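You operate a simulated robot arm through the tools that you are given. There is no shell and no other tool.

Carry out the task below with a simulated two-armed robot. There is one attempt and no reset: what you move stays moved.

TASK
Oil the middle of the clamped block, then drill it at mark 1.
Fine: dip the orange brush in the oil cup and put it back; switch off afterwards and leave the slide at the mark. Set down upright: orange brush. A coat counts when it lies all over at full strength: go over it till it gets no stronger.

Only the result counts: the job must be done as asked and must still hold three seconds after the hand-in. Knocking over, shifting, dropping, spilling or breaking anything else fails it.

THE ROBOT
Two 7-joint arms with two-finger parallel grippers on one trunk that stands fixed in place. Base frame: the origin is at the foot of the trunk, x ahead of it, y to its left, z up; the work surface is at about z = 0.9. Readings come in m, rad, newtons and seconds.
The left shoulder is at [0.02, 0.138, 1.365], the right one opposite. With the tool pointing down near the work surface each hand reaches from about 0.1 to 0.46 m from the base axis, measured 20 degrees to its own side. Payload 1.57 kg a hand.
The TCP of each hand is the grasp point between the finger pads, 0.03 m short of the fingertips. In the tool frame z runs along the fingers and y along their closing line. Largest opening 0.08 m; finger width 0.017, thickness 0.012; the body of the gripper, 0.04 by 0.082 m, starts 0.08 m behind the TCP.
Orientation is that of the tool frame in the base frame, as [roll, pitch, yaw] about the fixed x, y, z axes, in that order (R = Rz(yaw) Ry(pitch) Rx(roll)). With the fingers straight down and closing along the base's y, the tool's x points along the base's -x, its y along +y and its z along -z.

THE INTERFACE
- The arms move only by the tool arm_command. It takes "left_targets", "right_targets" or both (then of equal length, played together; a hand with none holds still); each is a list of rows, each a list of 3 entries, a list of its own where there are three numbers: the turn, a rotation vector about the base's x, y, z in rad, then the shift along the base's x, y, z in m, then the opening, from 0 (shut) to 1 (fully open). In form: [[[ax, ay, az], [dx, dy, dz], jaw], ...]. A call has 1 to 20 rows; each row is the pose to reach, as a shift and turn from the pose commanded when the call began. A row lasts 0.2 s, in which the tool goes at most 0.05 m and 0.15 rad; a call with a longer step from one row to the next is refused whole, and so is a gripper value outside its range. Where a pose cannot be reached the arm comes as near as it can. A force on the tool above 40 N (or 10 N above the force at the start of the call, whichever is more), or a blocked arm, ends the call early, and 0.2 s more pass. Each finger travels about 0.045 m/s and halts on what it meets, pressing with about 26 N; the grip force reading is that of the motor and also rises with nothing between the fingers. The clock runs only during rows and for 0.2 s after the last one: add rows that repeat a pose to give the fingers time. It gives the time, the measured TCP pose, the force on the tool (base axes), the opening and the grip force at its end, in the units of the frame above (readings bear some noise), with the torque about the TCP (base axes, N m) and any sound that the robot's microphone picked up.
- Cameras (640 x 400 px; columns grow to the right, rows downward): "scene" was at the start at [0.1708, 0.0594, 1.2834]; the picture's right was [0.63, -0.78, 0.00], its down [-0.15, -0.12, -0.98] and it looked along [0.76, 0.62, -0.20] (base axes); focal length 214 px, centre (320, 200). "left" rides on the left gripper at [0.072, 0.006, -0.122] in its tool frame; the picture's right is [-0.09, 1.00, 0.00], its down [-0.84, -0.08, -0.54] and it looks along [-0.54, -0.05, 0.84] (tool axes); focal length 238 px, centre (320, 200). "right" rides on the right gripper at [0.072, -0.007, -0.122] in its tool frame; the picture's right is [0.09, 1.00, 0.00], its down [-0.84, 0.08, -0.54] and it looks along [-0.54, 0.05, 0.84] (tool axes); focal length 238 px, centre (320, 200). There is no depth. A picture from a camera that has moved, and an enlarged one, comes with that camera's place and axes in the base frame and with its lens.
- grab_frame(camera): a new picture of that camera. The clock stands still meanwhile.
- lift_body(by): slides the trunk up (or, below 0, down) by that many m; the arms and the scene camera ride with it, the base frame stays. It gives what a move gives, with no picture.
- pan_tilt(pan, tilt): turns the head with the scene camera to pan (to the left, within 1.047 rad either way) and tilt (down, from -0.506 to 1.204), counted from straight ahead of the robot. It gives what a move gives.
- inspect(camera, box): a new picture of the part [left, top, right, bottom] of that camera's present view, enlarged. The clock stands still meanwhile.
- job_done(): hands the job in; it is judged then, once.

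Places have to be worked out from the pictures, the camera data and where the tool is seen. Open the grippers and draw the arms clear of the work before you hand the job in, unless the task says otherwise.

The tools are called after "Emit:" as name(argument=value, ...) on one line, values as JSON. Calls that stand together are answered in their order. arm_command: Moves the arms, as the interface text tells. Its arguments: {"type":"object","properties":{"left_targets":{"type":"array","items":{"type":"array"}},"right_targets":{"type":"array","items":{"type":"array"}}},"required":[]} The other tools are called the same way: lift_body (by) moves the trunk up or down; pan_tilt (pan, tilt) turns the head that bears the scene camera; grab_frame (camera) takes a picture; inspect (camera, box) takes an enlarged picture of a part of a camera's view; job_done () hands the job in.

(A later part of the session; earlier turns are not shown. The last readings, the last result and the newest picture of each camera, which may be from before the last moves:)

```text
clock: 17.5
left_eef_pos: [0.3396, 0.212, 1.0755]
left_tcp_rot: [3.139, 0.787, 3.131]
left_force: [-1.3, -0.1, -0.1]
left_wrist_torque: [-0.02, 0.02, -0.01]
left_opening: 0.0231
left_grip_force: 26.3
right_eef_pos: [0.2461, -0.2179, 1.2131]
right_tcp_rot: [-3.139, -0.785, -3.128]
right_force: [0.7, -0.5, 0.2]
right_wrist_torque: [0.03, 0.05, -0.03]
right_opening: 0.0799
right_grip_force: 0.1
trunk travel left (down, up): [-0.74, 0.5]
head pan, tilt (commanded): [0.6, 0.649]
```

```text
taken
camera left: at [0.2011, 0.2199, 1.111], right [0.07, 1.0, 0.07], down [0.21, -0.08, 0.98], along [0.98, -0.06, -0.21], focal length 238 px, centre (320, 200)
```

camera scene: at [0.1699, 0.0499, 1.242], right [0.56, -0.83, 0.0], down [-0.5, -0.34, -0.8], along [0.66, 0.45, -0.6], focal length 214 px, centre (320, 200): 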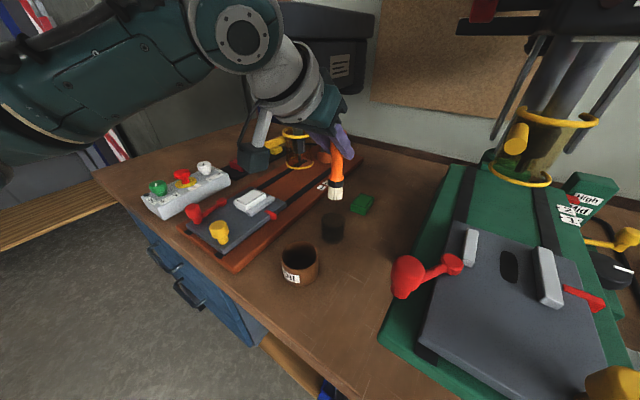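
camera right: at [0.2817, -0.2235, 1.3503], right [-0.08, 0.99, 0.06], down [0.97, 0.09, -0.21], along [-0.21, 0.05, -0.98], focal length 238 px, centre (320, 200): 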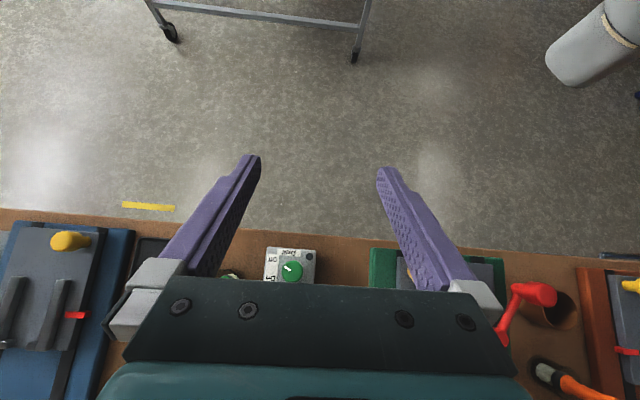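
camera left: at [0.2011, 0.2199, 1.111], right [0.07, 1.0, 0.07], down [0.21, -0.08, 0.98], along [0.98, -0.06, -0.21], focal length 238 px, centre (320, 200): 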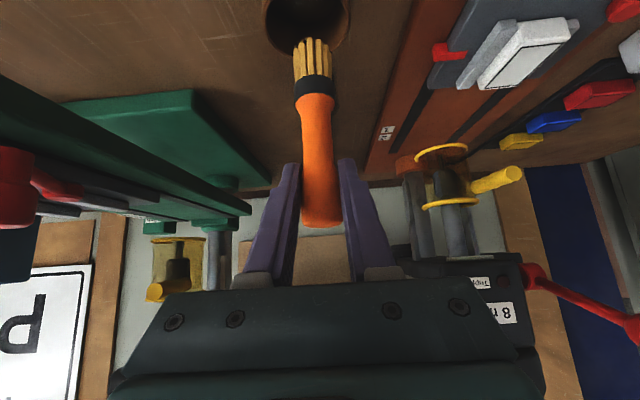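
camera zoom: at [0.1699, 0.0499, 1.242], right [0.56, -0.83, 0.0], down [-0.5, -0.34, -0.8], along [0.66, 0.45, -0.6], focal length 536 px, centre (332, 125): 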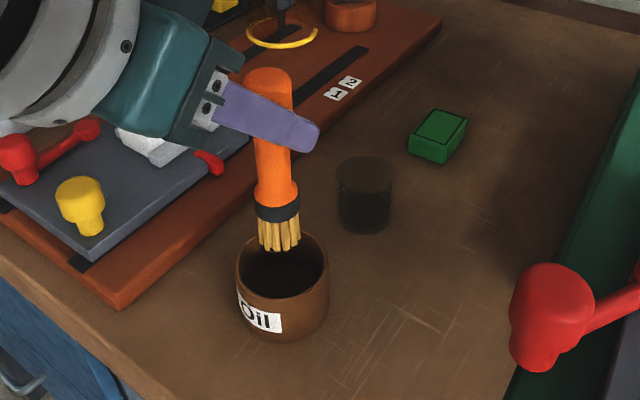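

The bristles changed from white to oily yellow, so the brush is loaded. I lift further, let it settle over the cup, then carry it slowly over the block.

Emit:
arm_command(left_targets=[[[0, 0, 0], [0, 0, 0.015], 0], [[0, 0, 0], [0, 0, 0.03], 0], [[0, 0, 0], [0, 0, 0.035], 0], [[0, 0, 0], [0, 0, 0.035], 0], [[0, 0, 0], [0.006, 0.018, 0.035], 0], [[0, 0, 0], [0.016, 0.048, 0.035], 0], [[0, 0, 0], [0.026, 0.078, 0.035], 0], [[0, 0, 0], [0.036, 0.108, 0.035], 0], [[0, 0, 0], [0.046, 0.138, 0.035], 0], [[0, 0, 0], [0.054, 0.165, 0.035], 0], [[0, 0, 0], [0.06, 0.186, 0.035], 0], [[0, 0, 0], [0.06, 0.186, 0.035], 0]])

Emit:
grab_frame(camera="left")

Emit:
grab_frame(camera="scene")

```text
clock: 20.1
left_eef_pos: [0.4015, 0.3999, 1.1079]
left_tcp_rot: [3.139, 0.786, 3.133]
left_force: [0.7, -0.5, -0.1]
left_wrist_torque: [-0.05, 0.0, -0.01]
left_opening: 0.0233
left_grip_force: 25.7
right_eef_pos: [0.2464, -0.2174, 1.2127]
right_tcp_rot: [-3.141, -0.783, -3.128]
right_force: [0.1, -0.6, 1.1]
right_wrist_torque: [0.01, -0.01, -0.02]
right_opening: 0.0799
right_grip_force: 0.1
trunk travel left (down, up): [-0.74, 0.5]
head pan, tilt (commanded): [0.6, 0.649]
```

```text
taken
camera left: at [0.2639, 0.4075, 1.1441], right [0.07, 1.0, 0.07], down [0.21, -0.08, 0.98], along [0.98, -0.06, -0.21], focal length 238 px, centre (320, 200)
```

left: 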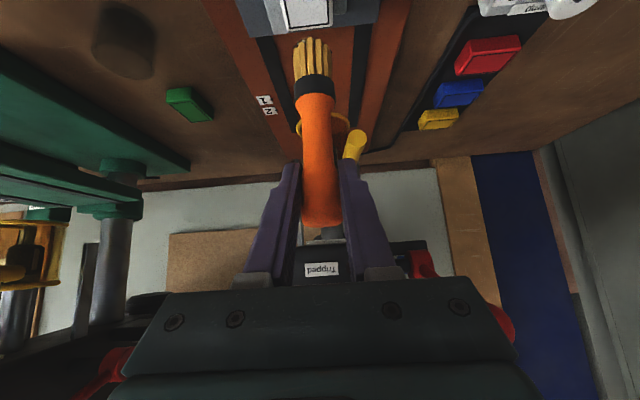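

```text
taken
camera scene: at [0.1699, 0.0499, 1.242], right [0.56, -0.83, 0.0], down [-0.5, -0.34, -0.8], along [0.66, 0.45, -0.6], focal length 214 px, centre (320, 200)
```

scene: 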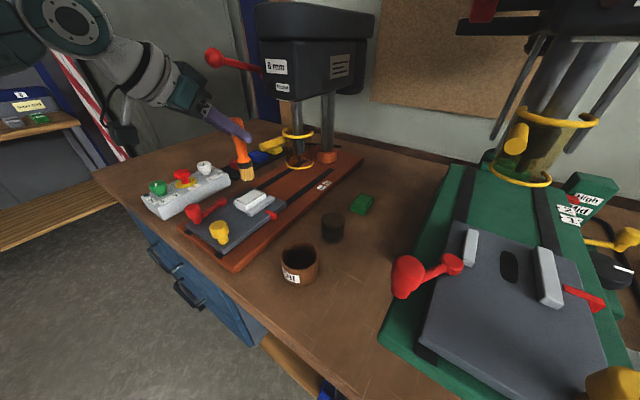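

The brush hovers over the block; the scene camera sees both. I enlarge both views to align bristles with the outlined area.

Emit:
inspect(camera="scene", box=[180, 100, 310, 250])

Emit:
inspect(camera="left", box=[230, 0, 400, 110])

```text
2.67 times, centred on (245, 175) of scene
camera zoom: at [0.1699, 0.0499, 1.242], right [0.56, -0.83, 0.0], down [-0.5, -0.34, -0.8], along [0.66, 0.45, -0.6], focal length 572 px, centre (520, 267)
```

zoom: 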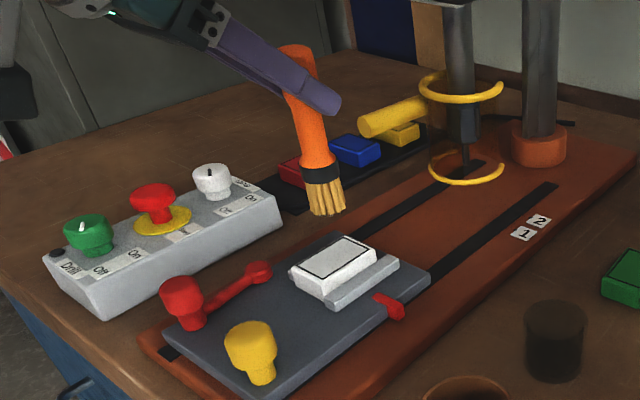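

```text
3.64 times, centred on (315, 55) of left
camera zoom: at [0.2639, 0.4075, 1.1441], right [0.07, 1.0, 0.07], down [0.21, -0.08, 0.98], along [0.98, -0.06, -0.21], focal length 867 px, centre (338, 727)
```

zoom: 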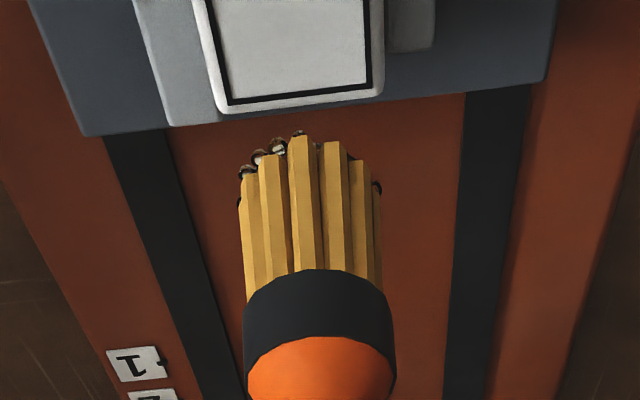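

Outline of the block's middle spans about x 0.377–0.428, y 0.384–0.415 at z≈0.955, and the bristle tip is about (0.407, 0.401, 1.001). I lower the brush toward the block centre until just above it.

Emit:
arm_command(left_targets=[[[0, 0, 0], [-0.002, 0, -0.015], 0], [[0, 0, 0], [-0.004, 0, -0.028], 0], [[0, 0, 0], [-0.004, 0, -0.036], 0], [[0, 0, 0], [-0.004, 0, -0.04], 0], [[0, 0, 0], [-0.004, 0, -0.04], 0]])

Emit:
inspect(camera="scene", box=[200, 130, 300, 240])

Emit:
inspect(camera="left", box=[230, 0, 400, 110])

```text
clock: 21.3
left_eef_pos: [0.3953, 0.3977, 1.0692]
left_tcp_rot: [3.139, 0.787, 3.133]
left_force: [-0.2, 0.2, -0.1]
left_wrist_torque: [-0.03, -0.01, -0.02]
left_opening: 0.0232
left_grip_force: 26.1
right_eef_pos: [0.2477, -0.218, 1.2125]
right_tcp_rot: [-3.141, -0.784, -3.128]
right_force: [0.0, -0.2, 0.7]
right_wrist_torque: [0.01, 0.03, -0.02]
right_opening: 0.08
right_grip_force: 0.1
trunk travel left (down, up): [-0.74, 0.5]
head pan, tilt (commanded): [0.6, 0.649]
```

```text
3.64 times, centred on (250, 185) of scene
camera zoom: at [0.1699, 0.0499, 1.242], right [0.56, -0.83, 0.0], down [-0.5, -0.34, -0.8], along [0.66, 0.45, -0.6], focal length 780 px, centre (574, 254)
```

zoom: 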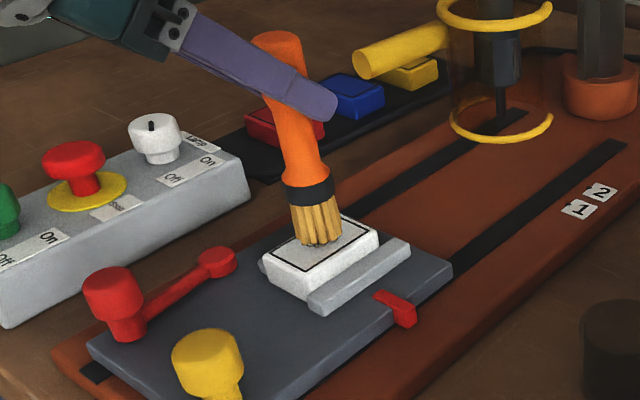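

```text
3.64 times, centred on (315, 55) of left
camera zoom: at [0.2579, 0.4063, 1.1053], right [0.07, 1.0, 0.07], down [0.21, -0.08, 0.98], along [0.98, -0.06, -0.21], focal length 867 px, centre (338, 727)
```

zoom: 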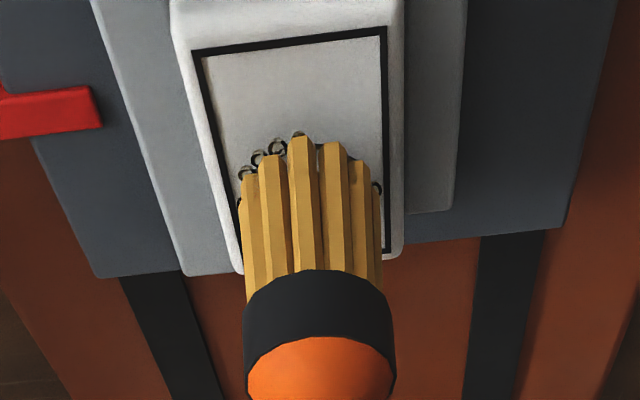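

No contact yet. I go down in small steps while watching the force.

Emit:
arm_command(left_targets=[[[0, 0, 0], [0.001, 0.001, -0.002], 0], [[0, 0, 0], [0.001, 0.001, -0.004], 0], [[0, 0, 0], [0.001, 0.001, -0.004], 0]])

Emit:
inspect(camera="scene", box=[220, 150, 290, 220])

```text
clock: 22.1
left_eef_pos: [0.3974, 0.3992, 1.0648]
left_tcp_rot: [3.137, 0.785, 3.133]
left_force: [0.1, -0.3, 0.4]
left_wrist_torque: [0.02, -0.05, -0.01]
left_opening: 0.0233
left_grip_force: 25.7
right_eef_pos: [0.2473, -0.2173, 1.2122]
right_tcp_rot: [-3.139, -0.783, -3.128]
right_force: [0.2, 0.0, -0.5]
right_wrist_torque: [0.0, 0.0, -0.01]
right_opening: 0.0801
right_grip_force: 0.1
trunk travel left (down, up): [-0.74, 0.5]
head pan, tilt (commanded): [0.6, 0.649]
```

```text
5.71 times, centred on (255, 185) of scene
camera zoom: at [0.1699, 0.0499, 1.242], right [0.56, -0.83, 0.0], down [-0.5, -0.34, -0.8], along [0.66, 0.45, -0.6], focal length 1226 px, centre (691, 286)
```

zoom: 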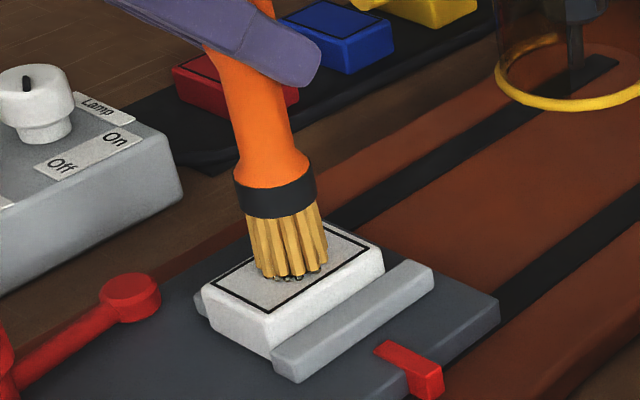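

Emit:
arm_command(left_targets=[[[0, 0, 0], [0, 0, -0.002], 0], [[0, 0, 0], [0, 0, -0.002], 0]])

Emit:
arm_command(left_targets=[[[0, 0, 0], [0, 0, -0.002], 0], [[0, 0, 0], [0, 0, -0.002], 0]])

Emit:
inspect(camera="scene", box=[220, 150, 290, 220])

```text
clock: 22.7
left_eef_pos: [0.3981, 0.3996, 1.063]
left_tcp_rot: [3.14, 0.787, 3.135]
left_force: [-0.5, 0.4, 0.7]
left_wrist_torque: [-0.06, 0.04, -0.02]
left_opening: 0.0233
left_grip_force: 25.5
right_eef_pos: [0.2456, -0.2175, 1.2137]
right_tcp_rot: [-3.141, -0.784, -3.129]
right_force: [-0.7, -0.2, -0.4]
right_wrist_torque: [0.0, -0.01, 0.0]
right_opening: 0.0801
right_grip_force: 0.1
trunk travel left (down, up): [-0.74, 0.5]
head pan, tilt (commanded): [0.6, 0.649]
```

```text
clock: 23.3
left_eef_pos: [0.3981, 0.4005, 1.0627]
left_tcp_rot: [3.138, 0.789, 3.131]
left_force: [-1.2, -0.3, 11.4]
left_wrist_torque: [-0.07, 0.06, -0.02]
left_opening: 0.0233
left_grip_force: 25.7
right_eef_pos: [0.2478, -0.217, 1.2121]
right_tcp_rot: [-3.14, -0.782, -3.126]
right_force: [0.9, 0.6, 0.7]
right_wrist_torque: [-0.02, 0.03, 0.04]
right_opening: 0.0801
right_grip_force: 0.1
trunk travel left (down, up): [-0.74, 0.5]
head pan, tilt (commanded): [0.6, 0.649]
```

```text
5.71 times, centred on (255, 185) of scene
camera zoom: at [0.1702, 0.0504, 1.2423], right [0.56, -0.83, 0.0], down [-0.5, -0.34, -0.8], along [0.66, 0.45, -0.6], focal length 1226 px, centre (691, 286)
```

zoom: 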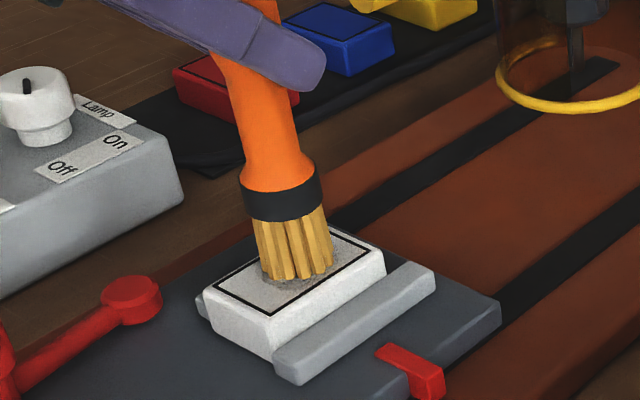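

Contact at TCP z≈1.0627 with about 11 N. I ease off about 1 mm for a light touch and check.

Emit:
arm_command(left_targets=[[[0, 0, 0], [0, 0, 0.0012], 0], [[0, 0, 0], [0, 0, 0.0012], 0]])

Emit:
inspect(camera="left", box=[230, 0, 400, 110])

```text
clock: 23.9
left_eef_pos: [0.3994, 0.3984, 1.0632]
left_tcp_rot: [3.138, 0.789, 3.131]
left_force: [1.1, 1.8, 6.7]
left_wrist_torque: [0.06, -0.25, 0.0]
left_opening: 0.0233
left_grip_force: 26.3
right_eef_pos: [0.248, -0.2179, 1.2125]
right_tcp_rot: [-3.14, -0.786, -3.128]
right_force: [-0.4, -0.8, -0.1]
right_wrist_torque: [-0.02, -0.02, 0.02]
right_opening: 0.08
right_grip_force: 0.1
trunk travel left (down, up): [-0.74, 0.5]
head pan, tilt (commanded): [0.6, 0.649]
```

```text
3.64 times, centred on (315, 55) of left
camera zoom: at [0.2602, 0.4071, 1.0987], right [0.07, 1.0, 0.07], down [0.21, -0.08, 0.98], along [0.98, -0.06, -0.21], focal length 867 px, centre (338, 727)
```

zoom: 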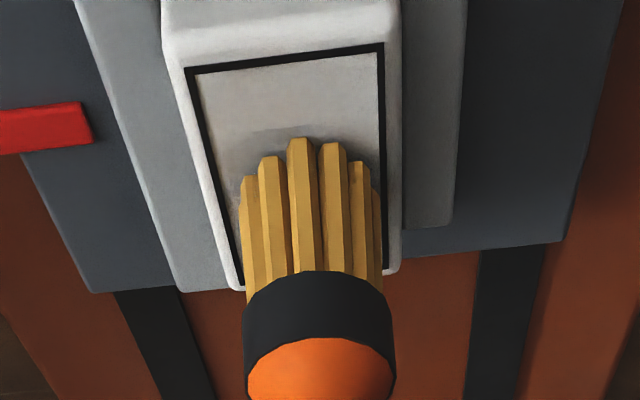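

A faint darkening shows under the bristles, so contact paints. I sweep lightly over the outlined area in rows.

Emit:
arm_command(left_targets=[[[0, 0, 0], [-0.01, 0, 0.0006], 0], [[0, 0, 0], [-0.02, 0, 0.0006], 0], [[0, 0, 0], [-0.02, -0.008, 0.0006], 0], [[0, 0, 0], [-0.01, -0.008, 0.0006], 0], [[0, 0, 0], [0, -0.008, 0.0006], 0], [[0, 0, 0], [0.01, -0.008, 0.0006], 0], [[0, 0, 0], [0.02, -0.008, 0.0006], 0], [[0, 0, 0], [0.02, 0, 0.0006], 0], [[0, 0, 0], [0.01, 0, 0.0006], 0], [[0, 0, 0], [0, 0, 0.0006], 0], [[0, 0, 0], [-0.01, 0, 0.0006], 0], [[0, 0, 0], [-0.02, 0, 0.0006], 0], [[0, 0, 0], [-0.02, 0.008, 0.0006], 0], [[0, 0, 0], [-0.01, 0.008, 0.0006], 0], [[0, 0, 0], [0, 0.008, 0.0006], 0], [[0, 0, 0], [0.01, 0.008, 0.0006], 0], [[0, 0, 0], [0.02, 0.008, 0.0006], 0], [[0, 0, 0], [0.02, 0, 0.0006], 0], [[0, 0, 0], [0.01, 0, 0.0006], 0], [[0, 0, 0], [0, 0, 0.0006], 0]])

Emit:
inspect(camera="scene", box=[220, 150, 290, 220])

Emit:
inspect(camera="left", box=[230, 0, 400, 110])

```text
clock: 28.1
left_eef_pos: [0.3986, 0.3983, 1.0627]
left_tcp_rot: [3.139, 0.786, 3.133]
left_force: [-0.3, 0.1, -0.6]
left_wrist_torque: [0.01, 0.03, -0.02]
left_opening: 0.0233
left_grip_force: 26.1
right_eef_pos: [0.2461, -0.2173, 1.212]
right_tcp_rot: [-3.139, -0.783, -3.126]
right_force: [0.3, 0.2, 1.0]
right_wrist_torque: [0.0, 0.02, -0.04]
right_opening: 0.0799
right_grip_force: 0.0
trunk travel left (down, up): [-0.74, 0.5]
head pan, tilt (commanded): [0.6, 0.649]
```

```text
5.71 times, centred on (255, 185) of scene
camera zoom: at [0.1699, 0.0499, 1.242], right [0.56, -0.83, 0.0], down [-0.5, -0.34, -0.8], along [0.66, 0.45, -0.6], focal length 1226 px, centre (691, 286)
```

zoom: 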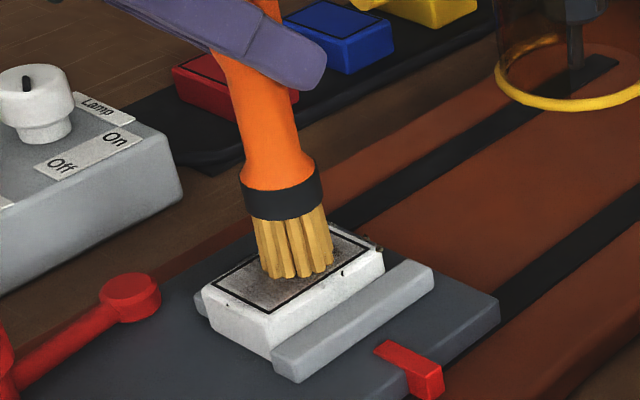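

```text
3.64 times, centred on (315, 55) of left
camera zoom: at [0.2603, 0.4066, 1.0991], right [0.07, 1.0, 0.07], down [0.21, -0.08, 0.97], along [0.98, -0.06, -0.21], focal length 867 px, centre (338, 727)
```

zoom: 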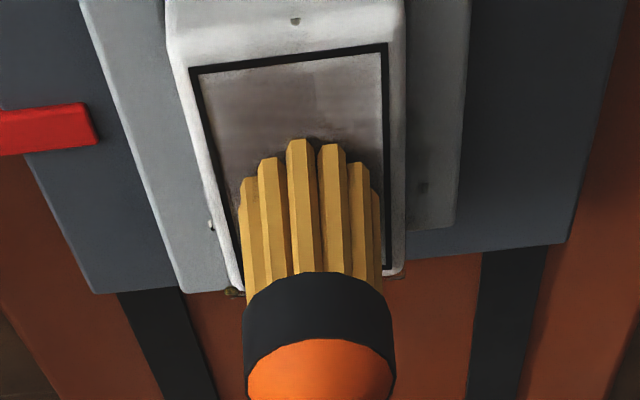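

A grey coat has appeared, with a few specks just beyond the outline, so I'll keep a tighter range. I lift the brush to view the coat.

Emit:
arm_command(left_targets=[[[0, 0, 0], [0, 0, 0.015], 0], [[0, 0, 0], [-0.01, 0, 0.035], 0], [[0, 0, 0], [-0.02, 0, 0.05], 0], [[0, 0, 0], [-0.02, 0, 0.05], 0]])

Emit:
inspect(camera="scene", box=[220, 160, 290, 220])

Emit:
inspect(camera="left", box=[230, 0, 400, 110])

```text
clock: 29.1
left_eef_pos: [0.3766, 0.3981, 1.1122]
left_tcp_rot: [3.139, 0.786, 3.135]
left_force: [0.9, 0.5, -0.7]
left_wrist_torque: [-0.01, 0.03, 0.02]
left_opening: 0.0233
left_grip_force: 25.3
right_eef_pos: [0.246, -0.2185, 1.2126]
right_tcp_rot: [-3.139, -0.785, -3.13]
right_force: [0.1, 0.2, -0.6]
right_wrist_torque: [0.02, 0.02, -0.02]
right_opening: 0.08
right_grip_force: 0.0
trunk travel left (down, up): [-0.74, 0.5]
head pan, tilt (commanded): [0.6, 0.649]
```

```text
6.67 times, centred on (255, 190) of scene
camera zoom: at [0.1698, 0.0499, 1.242], right [0.56, -0.83, 0.0], down [-0.5, -0.34, -0.8], along [0.66, 0.45, -0.6], focal length 1430 px, centre (753, 267)
```

zoom: 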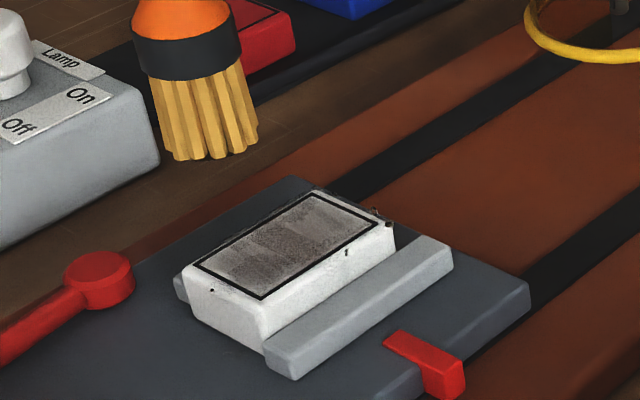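

```text
3.64 times, centred on (315, 55) of left
camera zoom: at [0.2397, 0.4066, 1.1487], right [0.07, 1.0, 0.07], down [0.21, -0.08, 0.97], along [0.98, -0.06, -0.21], focal length 867 px, centre (338, 727)
```

zoom: 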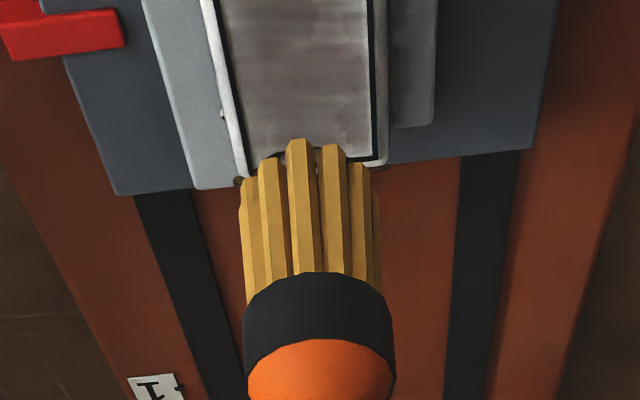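

The coat fills the outline but may not be at full strength. I go down again and make more passes with a slightly tighter range (±17 mm, ±6.5 mm).

Emit:
arm_command(left_targets=[[[0, 0, 0], [0.01, 0, -0.025], 0], [[0, 0, 0], [0.02, 0, -0.045], 0], [[0, 0, 0], [0.02, 0, -0.0503], 0], [[0, 0, 0], [0.012, -0.0065, -0.0503], 0], [[0, 0, 0], [0.003, -0.0065, -0.0503], 0], [[0, 0, 0], [0.012, -0.0065, -0.0503], 0], [[0, 0, 0], [0.021, -0.0065, -0.0503], 0], [[0, 0, 0], [0.03, -0.0065, -0.0503], 0], [[0, 0, 0], [0.037, -0.0065, -0.0503], 0], [[0, 0, 0], [0.037, 0, -0.0503], 0], [[0, 0, 0], [0.028, 0, -0.0503], 0], [[0, 0, 0], [0.02, 0, -0.0503], 0], [[0, 0, 0], [0.011, 0, -0.0503], 0], [[0, 0, 0], [0.003, 0, -0.0503], 0], [[0, 0, 0], [0.003, 0.0065, -0.0503], 0], [[0, 0, 0], [0.011, 0.0065, -0.0503], 0], [[0, 0, 0], [0.02, 0.0065, -0.0503], 0], [[0, 0, 0], [0.029, 0.0065, -0.0503], 0], [[0, 0, 0], [0.037, 0.0065, -0.0503], 0], [[0, 0, 0], [0.037, 0, -0.0503], 0]])

Emit:
inspect(camera="scene", box=[220, 160, 290, 220])

Emit:
inspect(camera="left", box=[230, 0, 400, 110])

```text
clock: 33.3
left_eef_pos: [0.4159, 0.3993, 1.0627]
left_tcp_rot: [3.137, 0.788, 3.13]
left_force: [0.4, 0.8, 1.6]
left_wrist_torque: [0.06, -0.04, -0.02]
left_opening: 0.0232
left_grip_force: 26.2
right_eef_pos: [0.247, -0.2181, 1.2133]
right_tcp_rot: [-3.14, -0.784, -3.128]
right_force: [0.0, 0.2, -0.7]
right_wrist_torque: [-0.02, 0.01, -0.01]
right_opening: 0.08
right_grip_force: 0.0
trunk travel left (down, up): [-0.74, 0.5]
head pan, tilt (commanded): [0.6, 0.649]
```

```text
6.67 times, centred on (255, 190) of scene
camera zoom: at [0.17, 0.0501, 1.2421], right [0.56, -0.83, 0.0], down [-0.5, -0.34, -0.8], along [0.66, 0.45, -0.6], focal length 1430 px, centre (753, 267)
```

zoom: 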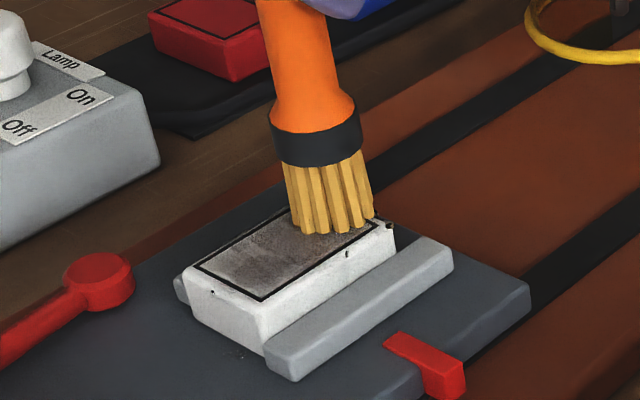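

```text
3.64 times, centred on (315, 55) of left
camera zoom: at [0.2774, 0.4069, 1.0983], right [0.07, 1.0, 0.07], down [0.21, -0.08, 0.98], along [0.98, -0.06, -0.21], focal length 867 px, centre (338, 727)
```

zoom: 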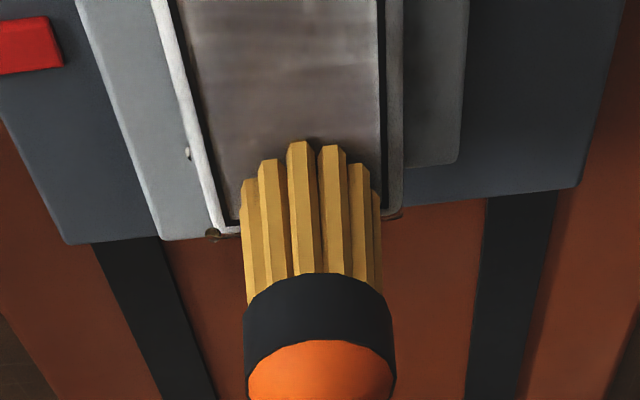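

The coat is getting more even. I make further passes along the length.

Emit:
arm_command(left_targets=[[[0, 0, 0], [0, -0.0065, 0], 0], [[0, 0, 0], [-0.009, -0.0065, 0], 0], [[0, 0, 0], [-0.018, -0.0065, 0], 0], [[0, 0, 0], [-0.027, -0.0065, 0], 0], [[0, 0, 0], [-0.034, -0.0065, 0], 0], [[0, 0, 0], [-0.034, -0.002, 0], 0], [[0, 0, 0], [-0.025, -0.002, 0], 0], [[0, 0, 0], [-0.016, -0.002, 0], 0], [[0, 0, 0], [-0.008, -0.002, 0], 0], [[0, 0, 0], [0, -0.002, 0], 0], [[0, 0, 0], [0, 0.0025, 0], 0], [[0, 0, 0], [-0.009, 0.0025, 0], 0], [[0, 0, 0], [-0.018, 0.0025, 0], 0], [[0, 0, 0], [-0.027, 0.0025, 0], 0], [[0, 0, 0], [-0.034, 0.0025, 0], 0], [[0, 0, 0], [-0.034, 0.0065, 0], 0], [[0, 0, 0], [-0.025, 0.0065, 0], 0], [[0, 0, 0], [-0.016, 0.0065, 0], 0], [[0, 0, 0], [-0.008, 0.0065, 0], 0], [[0, 0, 0], [0, 0.0065, 0], 0]])

Emit:
inspect(camera="scene", box=[220, 160, 290, 220])

Emit:
inspect(camera="left", box=[230, 0, 400, 110])

```text
clock: 37.5
left_eef_pos: [0.413, 0.4054, 1.0644]
left_tcp_rot: [3.141, 0.786, 3.133]
left_force: [-0.5, -0.1, -0.4]
left_wrist_torque: [0.03, 0.06, 0.0]
left_opening: 0.023
left_grip_force: 25.9
right_eef_pos: [0.246, -0.2175, 1.2127]
right_tcp_rot: [-3.138, -0.783, -3.127]
right_force: [-0.5, 0.6, -0.2]
right_wrist_torque: [0.02, 0.01, 0.0]
right_opening: 0.0797
right_grip_force: 0.0
trunk travel left (down, up): [-0.74, 0.5]
head pan, tilt (commanded): [0.6, 0.649]
```

```text
6.67 times, centred on (255, 190) of scene
camera zoom: at [0.1698, 0.0499, 1.242], right [0.56, -0.83, 0.0], down [-0.5, -0.34, -0.8], along [0.66, 0.45, -0.6], focal length 1430 px, centre (753, 267)
```

zoom: 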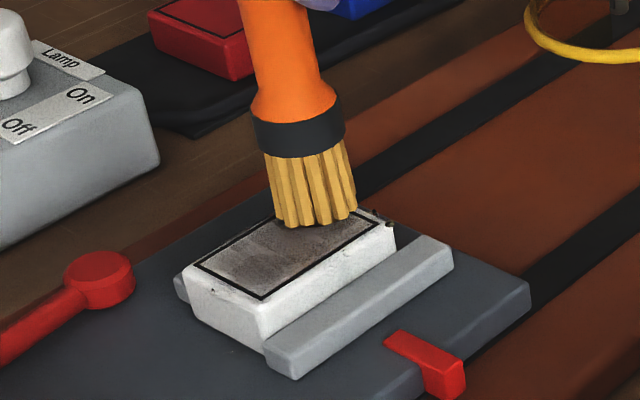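

```text
3.64 times, centred on (315, 55) of left
camera zoom: at [0.2757, 0.4138, 1.0998], right [0.07, 1.0, 0.07], down [0.21, -0.08, 0.97], along [0.98, -0.06, -0.21], focal length 867 px, centre (338, 727)
```

zoom: 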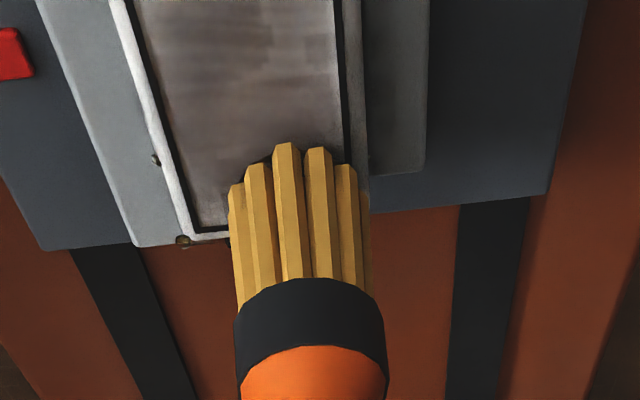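

Force is near zero now, so contact is marginal. I lower by about 1 mm and repeat passes with a light press.

Emit:
arm_command(left_targets=[[[0, 0, 0], [0, 0, -0.0012], 0], [[0, 0, 0], [-0.009, 0, -0.0012], 0], [[0, 0, 0], [-0.018, 0, -0.0012], 0], [[0, 0, 0], [-0.027, 0, -0.0012], 0], [[0, 0, 0], [-0.034, 0, -0.0012], 0], [[0, 0, 0], [-0.034, -0.004, -0.0012], 0], [[0, 0, 0], [-0.025, -0.004, -0.0012], 0], [[0, 0, 0], [-0.016, -0.004, -0.0012], 0], [[0, 0, 0], [-0.008, -0.004, -0.0012], 0], [[0, 0, 0], [0, -0.004, -0.0012], 0], [[0, 0, 0], [0, -0.008, -0.0012], 0], [[0, 0, 0], [-0.009, -0.008, -0.0012], 0], [[0, 0, 0], [-0.018, -0.008, -0.0012], 0], [[0, 0, 0], [-0.027, -0.008, -0.0012], 0], [[0, 0, 0], [-0.034, -0.008, -0.0012], 0], [[0, 0, 0], [-0.034, -0.012, -0.0012], 0], [[0, 0, 0], [-0.025, -0.012, -0.0012], 0], [[0, 0, 0], [-0.016, -0.012, -0.0012], 0], [[0, 0, 0], [-0.008, -0.012, -0.0012], 0], [[0, 0, 0], [0, -0.012, -0.0012], 0]])

Emit:
inspect(camera="scene", box=[220, 160, 290, 220])

Emit:
inspect(camera="left", box=[230, 0, 400, 110])

```text
clock: 41.7
left_eef_pos: [0.4158, 0.393, 1.0616]
left_tcp_rot: [3.139, 0.788, 3.133]
left_force: [-2.3, -0.2, 6.2]
left_wrist_torque: [-0.02, 0.09, 0.0]
left_opening: 0.0227
left_grip_force: 25.8
right_eef_pos: [0.2465, -0.2176, 1.2123]
right_tcp_rot: [-3.141, -0.783, -3.127]
right_force: [0.5, 0.2, 0.1]
right_wrist_torque: [-0.03, -0.02, 0.0]
right_opening: 0.0803
right_grip_force: 0.1
trunk travel left (down, up): [-0.74, 0.5]
head pan, tilt (commanded): [0.6, 0.649]
```

```text
6.67 times, centred on (255, 190) of scene
camera zoom: at [0.17, 0.0502, 1.2421], right [0.56, -0.83, 0.0], down [-0.5, -0.34, -0.8], along [0.66, 0.45, -0.6], focal length 1430 px, centre (753, 267)
```

zoom: 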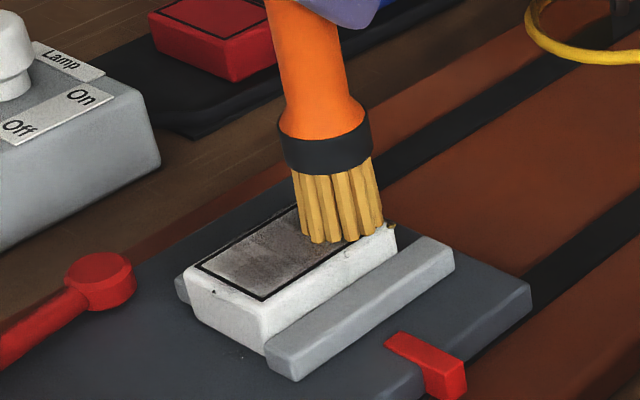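

```text
3.64 times, centred on (315, 55) of left
camera zoom: at [0.2765, 0.4013, 1.0971], right [0.07, 0.99, 0.07], down [0.21, -0.08, 0.98], along [0.98, -0.06, -0.21], focal length 867 px, centre (338, 727)
```

zoom: 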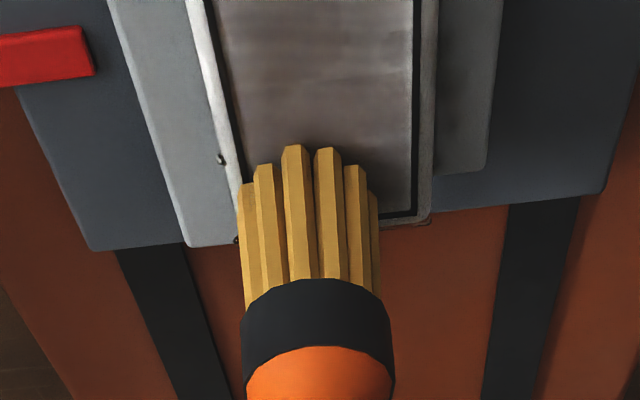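

I lift and check the coat's evenness and strength again.

Emit:
arm_command(left_targets=[[[0, 0, 0], [0, 0.004, 0.015], 0], [[0, 0, 0], [-0.01, 0.006, 0.035], 0], [[0, 0, 0], [-0.03, 0.006, 0.05], 0], [[0, 0, 0], [-0.06, 0.006, 0.06], 0], [[0, 0, 0], [-0.06, 0.006, 0.06], 0]])

Emit:
inspect(camera="scene", box=[235, 175, 275, 215])

Emit:
grab_frame(camera="left")

Emit:
inspect(camera="left", box=[230, 0, 400, 110])

```text
clock: 42.9
left_eef_pos: [0.3545, 0.3994, 1.121]
left_tcp_rot: [3.139, 0.786, 3.132]
left_force: [0.6, -1.2, -0.5]
left_wrist_torque: [0.01, 0.0, 0.03]
left_opening: 0.0231
left_grip_force: 26.1
right_eef_pos: [0.2469, -0.2179, 1.2136]
right_tcp_rot: [-3.14, -0.783, -3.127]
right_force: [-1.0, -0.6, -0.5]
right_wrist_torque: [0.01, 0.01, 0.0]
right_opening: 0.08
right_grip_force: 0.1
trunk travel left (down, up): [-0.74, 0.5]
head pan, tilt (commanded): [0.6, 0.649]
```

```text
10.00 times, centred on (255, 195) of scene
camera zoom: at [0.1698, 0.0499, 1.242], right [0.56, -0.83, 0.0], down [-0.5, -0.34, -0.8], along [0.66, 0.45, -0.6], focal length 2145 px, centre (970, 250)
```

zoom: 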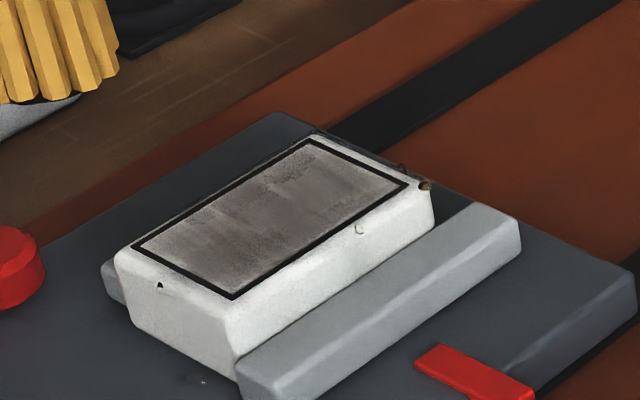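

```text
taken
camera left: at [0.2164, 0.4078, 1.1568], right [0.07, 1.0, 0.07], down [0.21, -0.08, 0.97], along [0.98, -0.06, -0.21], focal length 238 px, centre (320, 200)
```

left: 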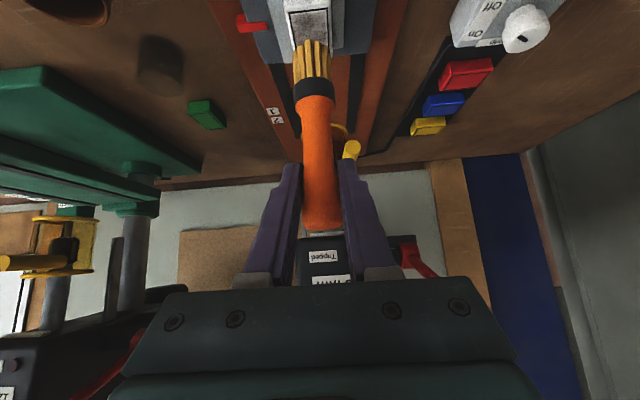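

```text
3.64 times, centred on (315, 55) of left
camera zoom: at [0.2164, 0.4078, 1.1568], right [0.07, 1.0, 0.07], down [0.21, -0.08, 0.97], along [0.98, -0.06, -0.21], focal length 867 px, centre (338, 727)
```

zoom: 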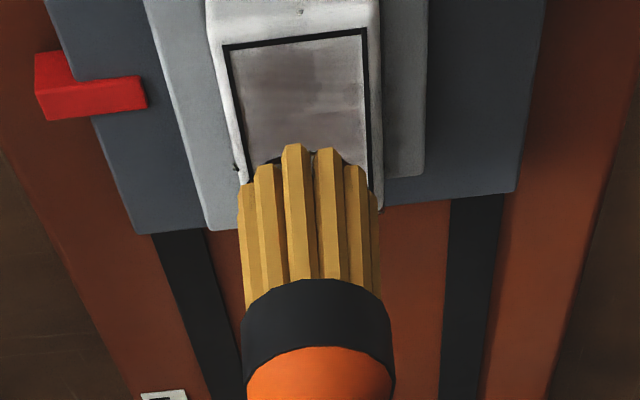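

The centre of the coat is darker than its rim, so the edges need more. I go back down and run laps round the perimeter.

Emit:
arm_command(left_targets=[[[0, 0, 0], [0.02, 0, -0.02], 0], [[0, 0, 0], [0.035, 0, -0.045], 0], [[0, 0, 0], [0.0445, -0.001, -0.057], 0], [[0, 0, 0], [0.0445, -0.001, -0.06], 0], [[0, 0, 0], [0.0535, -0.009, -0.06], 0], [[0, 0, 0], [0.0625, -0.009, -0.06], 0], [[0, 0, 0], [0.0625, -0.001, -0.06], 0], [[0, 0, 0], [0.0625, 0.007, -0.06], 0], [[0, 0, 0], [0.0535, 0.007, -0.06], 0], [[0, 0, 0], [0.0445, 0.007, -0.06], 0], [[0, 0, 0], [0.0355, 0.007, -0.06], 0], [[0, 0, 0], [0.0265, 0.007, -0.06], 0], [[0, 0, 0], [0.0265, -0.001, -0.06], 0], [[0, 0, 0], [0.0265, -0.009, -0.06], 0], [[0, 0, 0], [0.0355, -0.009, -0.06], 0], [[0, 0, 0], [0.0445, -0.009, -0.06], 0], [[0, 0, 0], [0.0535, -0.009, -0.06], 0], [[0, 0, 0], [0.0625, -0.009, -0.06], 0], [[0, 0, 0], [0.0625, -0.001, -0.06], 0], [[0, 0, 0], [0.0625, 0.007, -0.06], 0]])

Emit:
inspect(camera="scene", box=[235, 175, 275, 215])

Emit:
inspect(camera="left", box=[230, 0, 400, 110])

```text
clock: 47.1
left_eef_pos: [0.4191, 0.4049, 1.0609]
left_tcp_rot: [3.14, 0.788, 3.132]
left_force: [-0.4, -1.9, 6.3]
left_wrist_torque: [-0.15, -0.12, -0.01]
left_opening: 0.0231
left_grip_force: 25.6
right_eef_pos: [0.248, -0.2176, 1.2133]
right_tcp_rot: [-3.14, -0.783, -3.126]
right_force: [1.1, 0.4, 0.0]
right_wrist_torque: [0.01, -0.01, 0.0]
right_opening: 0.0801
right_grip_force: 0.2
trunk travel left (down, up): [-0.74, 0.5]
head pan, tilt (commanded): [0.6, 0.649]
```

```text
10.00 times, centred on (255, 195) of scene
camera zoom: at [0.1703, 0.05, 1.2421], right [0.56, -0.83, 0.0], down [-0.5, -0.34, -0.8], along [0.66, 0.45, -0.6], focal length 2145 px, centre (970, 250)
```

zoom: 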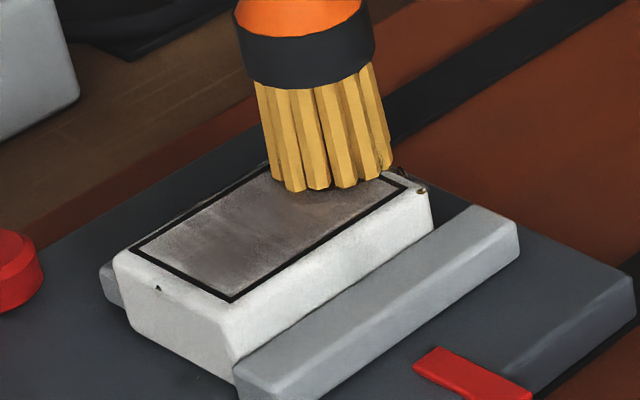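

```text
3.64 times, centred on (315, 55) of left
camera zoom: at [0.2801, 0.4135, 1.0968], right [0.07, 0.99, 0.07], down [0.21, -0.08, 0.98], along [0.98, -0.06, -0.21], focal length 867 px, centre (338, 727)
```

zoom: 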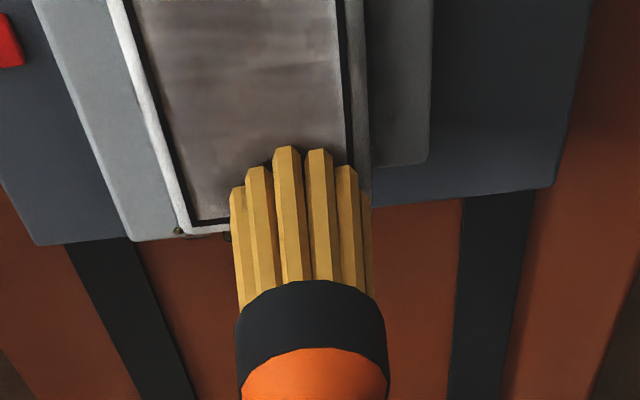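

The strip on the −y side is still lighter. I concentrate on that side and both ends.

Emit:
arm_command(left_targets=[[[0, 0, 0], [0, -0.009, 0], 0], [[0, 0, 0], [0, -0.0175, 0], 0], [[0, 0, 0], [-0.009, -0.0175, 0], 0], [[0, 0, 0], [-0.018, -0.0175, 0], 0], [[0, 0, 0], [-0.027, -0.0175, 0], 0], [[0, 0, 0], [-0.037, -0.0175, 0], 0], [[0, 0, 0], [-0.037, -0.009, 0], 0], [[0, 0, 0], [-0.037, -0.001, 0], 0], [[0, 0, 0], [-0.037, -0.009, 0], 0], [[0, 0, 0], [-0.037, -0.0145, 0], 0], [[0, 0, 0], [-0.028, -0.0145, 0], 0], [[0, 0, 0], [-0.019, -0.0145, 0], 0], [[0, 0, 0], [-0.01, -0.0145, 0], 0], [[0, 0, 0], [0, -0.0145, 0], 0], [[0, 0, 0], [0, -0.0175, 0], 0], [[0, 0, 0], [-0.009, -0.0175, 0], 0], [[0, 0, 0], [-0.018, -0.0175, 0], 0], [[0, 0, 0], [-0.027, -0.0175, 0], 0], [[0, 0, 0], [-0.037, -0.0175, 0], 0], [[0, 0, 0], [-0.037, -0.009, 0], 0]])

Emit:
inspect(camera="scene", box=[235, 175, 275, 215])

Emit:
inspect(camera="left", box=[230, 0, 400, 110])

```text
clock: 51.3
left_eef_pos: [0.3799, 0.3966, 1.0603]
left_tcp_rot: [3.14, 0.786, 3.132]
left_force: [-0.9, 0.1, 0.2]
left_wrist_torque: [0.0, -0.01, 0.0]
left_opening: 0.0229
left_grip_force: 25.7
right_eef_pos: [0.248, -0.2189, 1.2126]
right_tcp_rot: [-3.139, -0.785, -3.129]
right_force: [-0.8, 0.8, -0.3]
right_wrist_torque: [0.01, 0.01, 0.0]
right_opening: 0.0802
right_grip_force: 0.2
trunk travel left (down, up): [-0.74, 0.5]
head pan, tilt (commanded): [0.6, 0.649]
```

```text
10.00 times, centred on (255, 195) of scene
camera zoom: at [0.1698, 0.0499, 1.242], right [0.56, -0.83, 0.0], down [-0.5, -0.34, -0.8], along [0.66, 0.45, -0.6], focal length 2145 px, centre (970, 250)
```

zoom: 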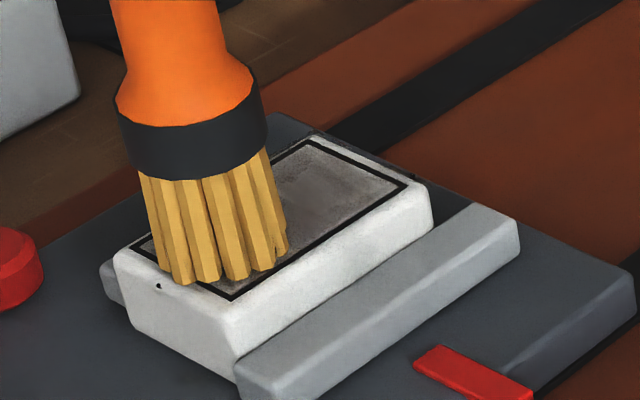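

```text
3.64 times, centred on (315, 55) of left
camera zoom: at [0.2422, 0.4047, 1.0968], right [0.07, 1.0, 0.07], down [0.21, -0.08, 0.98], along [0.98, -0.06, -0.21], focal length 867 px, centre (338, 727)
```

zoom: 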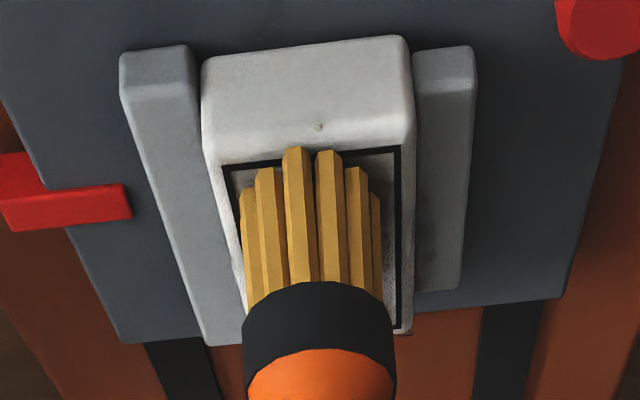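

Emit:
arm_command(left_targets=[[[0, 0, 0], [0, 0, 0.015], 0], [[0, 0, 0], [-0.01, 0, 0.035], 0], [[0, 0, 0], [-0.02, 0, 0.06], 0], [[0, 0, 0], [-0.04, 0, 0.07], 0], [[0, 0, 0], [-0.04, 0, 0.07], 0]])

Emit:
inspect(camera="scene", box=[242, 184, 268, 210])

Emit:
inspect(camera="left", box=[270, 0, 350, 50])

```text
clock: 52.5
left_eef_pos: [0.3382, 0.3982, 1.1305]
left_tcp_rot: [3.141, 0.786, 3.132]
left_force: [-0.4, -0.3, -1.8]
left_wrist_torque: [0.0, 0.0, -0.02]
left_opening: 0.0229
left_grip_force: 26.5
right_eef_pos: [0.2466, -0.2182, 1.2132]
right_tcp_rot: [-3.14, -0.786, -3.127]
right_force: [-0.5, 0.2, 0.0]
right_wrist_torque: [-0.01, 0.0, 0.03]
right_opening: 0.08
right_grip_force: 0.1
trunk travel left (down, up): [-0.74, 0.5]
head pan, tilt (commanded): [0.6, 0.649]
```

```text
15.38 times, centred on (255, 197) of scene
camera zoom: at [0.1698, 0.0499, 1.242], right [0.56, -0.83, 0.0], down [-0.5, -0.34, -0.8], along [0.66, 0.45, -0.6], focal length 3300 px, centre (1320, 246)
```

zoom: 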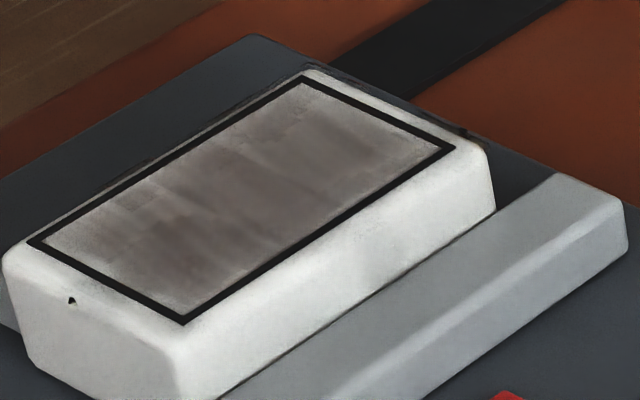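

```text
8.00 times, centred on (310, 25) of left
camera zoom: at [0.2011, 0.4058, 1.1676], right [0.07, 1.0, 0.07], down [0.21, -0.08, 0.97], along [0.98, -0.06, -0.21], focal length 1907 px, centre (400, 1600)
```

zoom: 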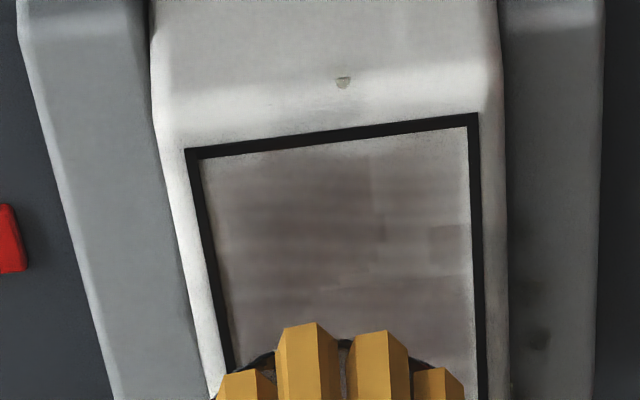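

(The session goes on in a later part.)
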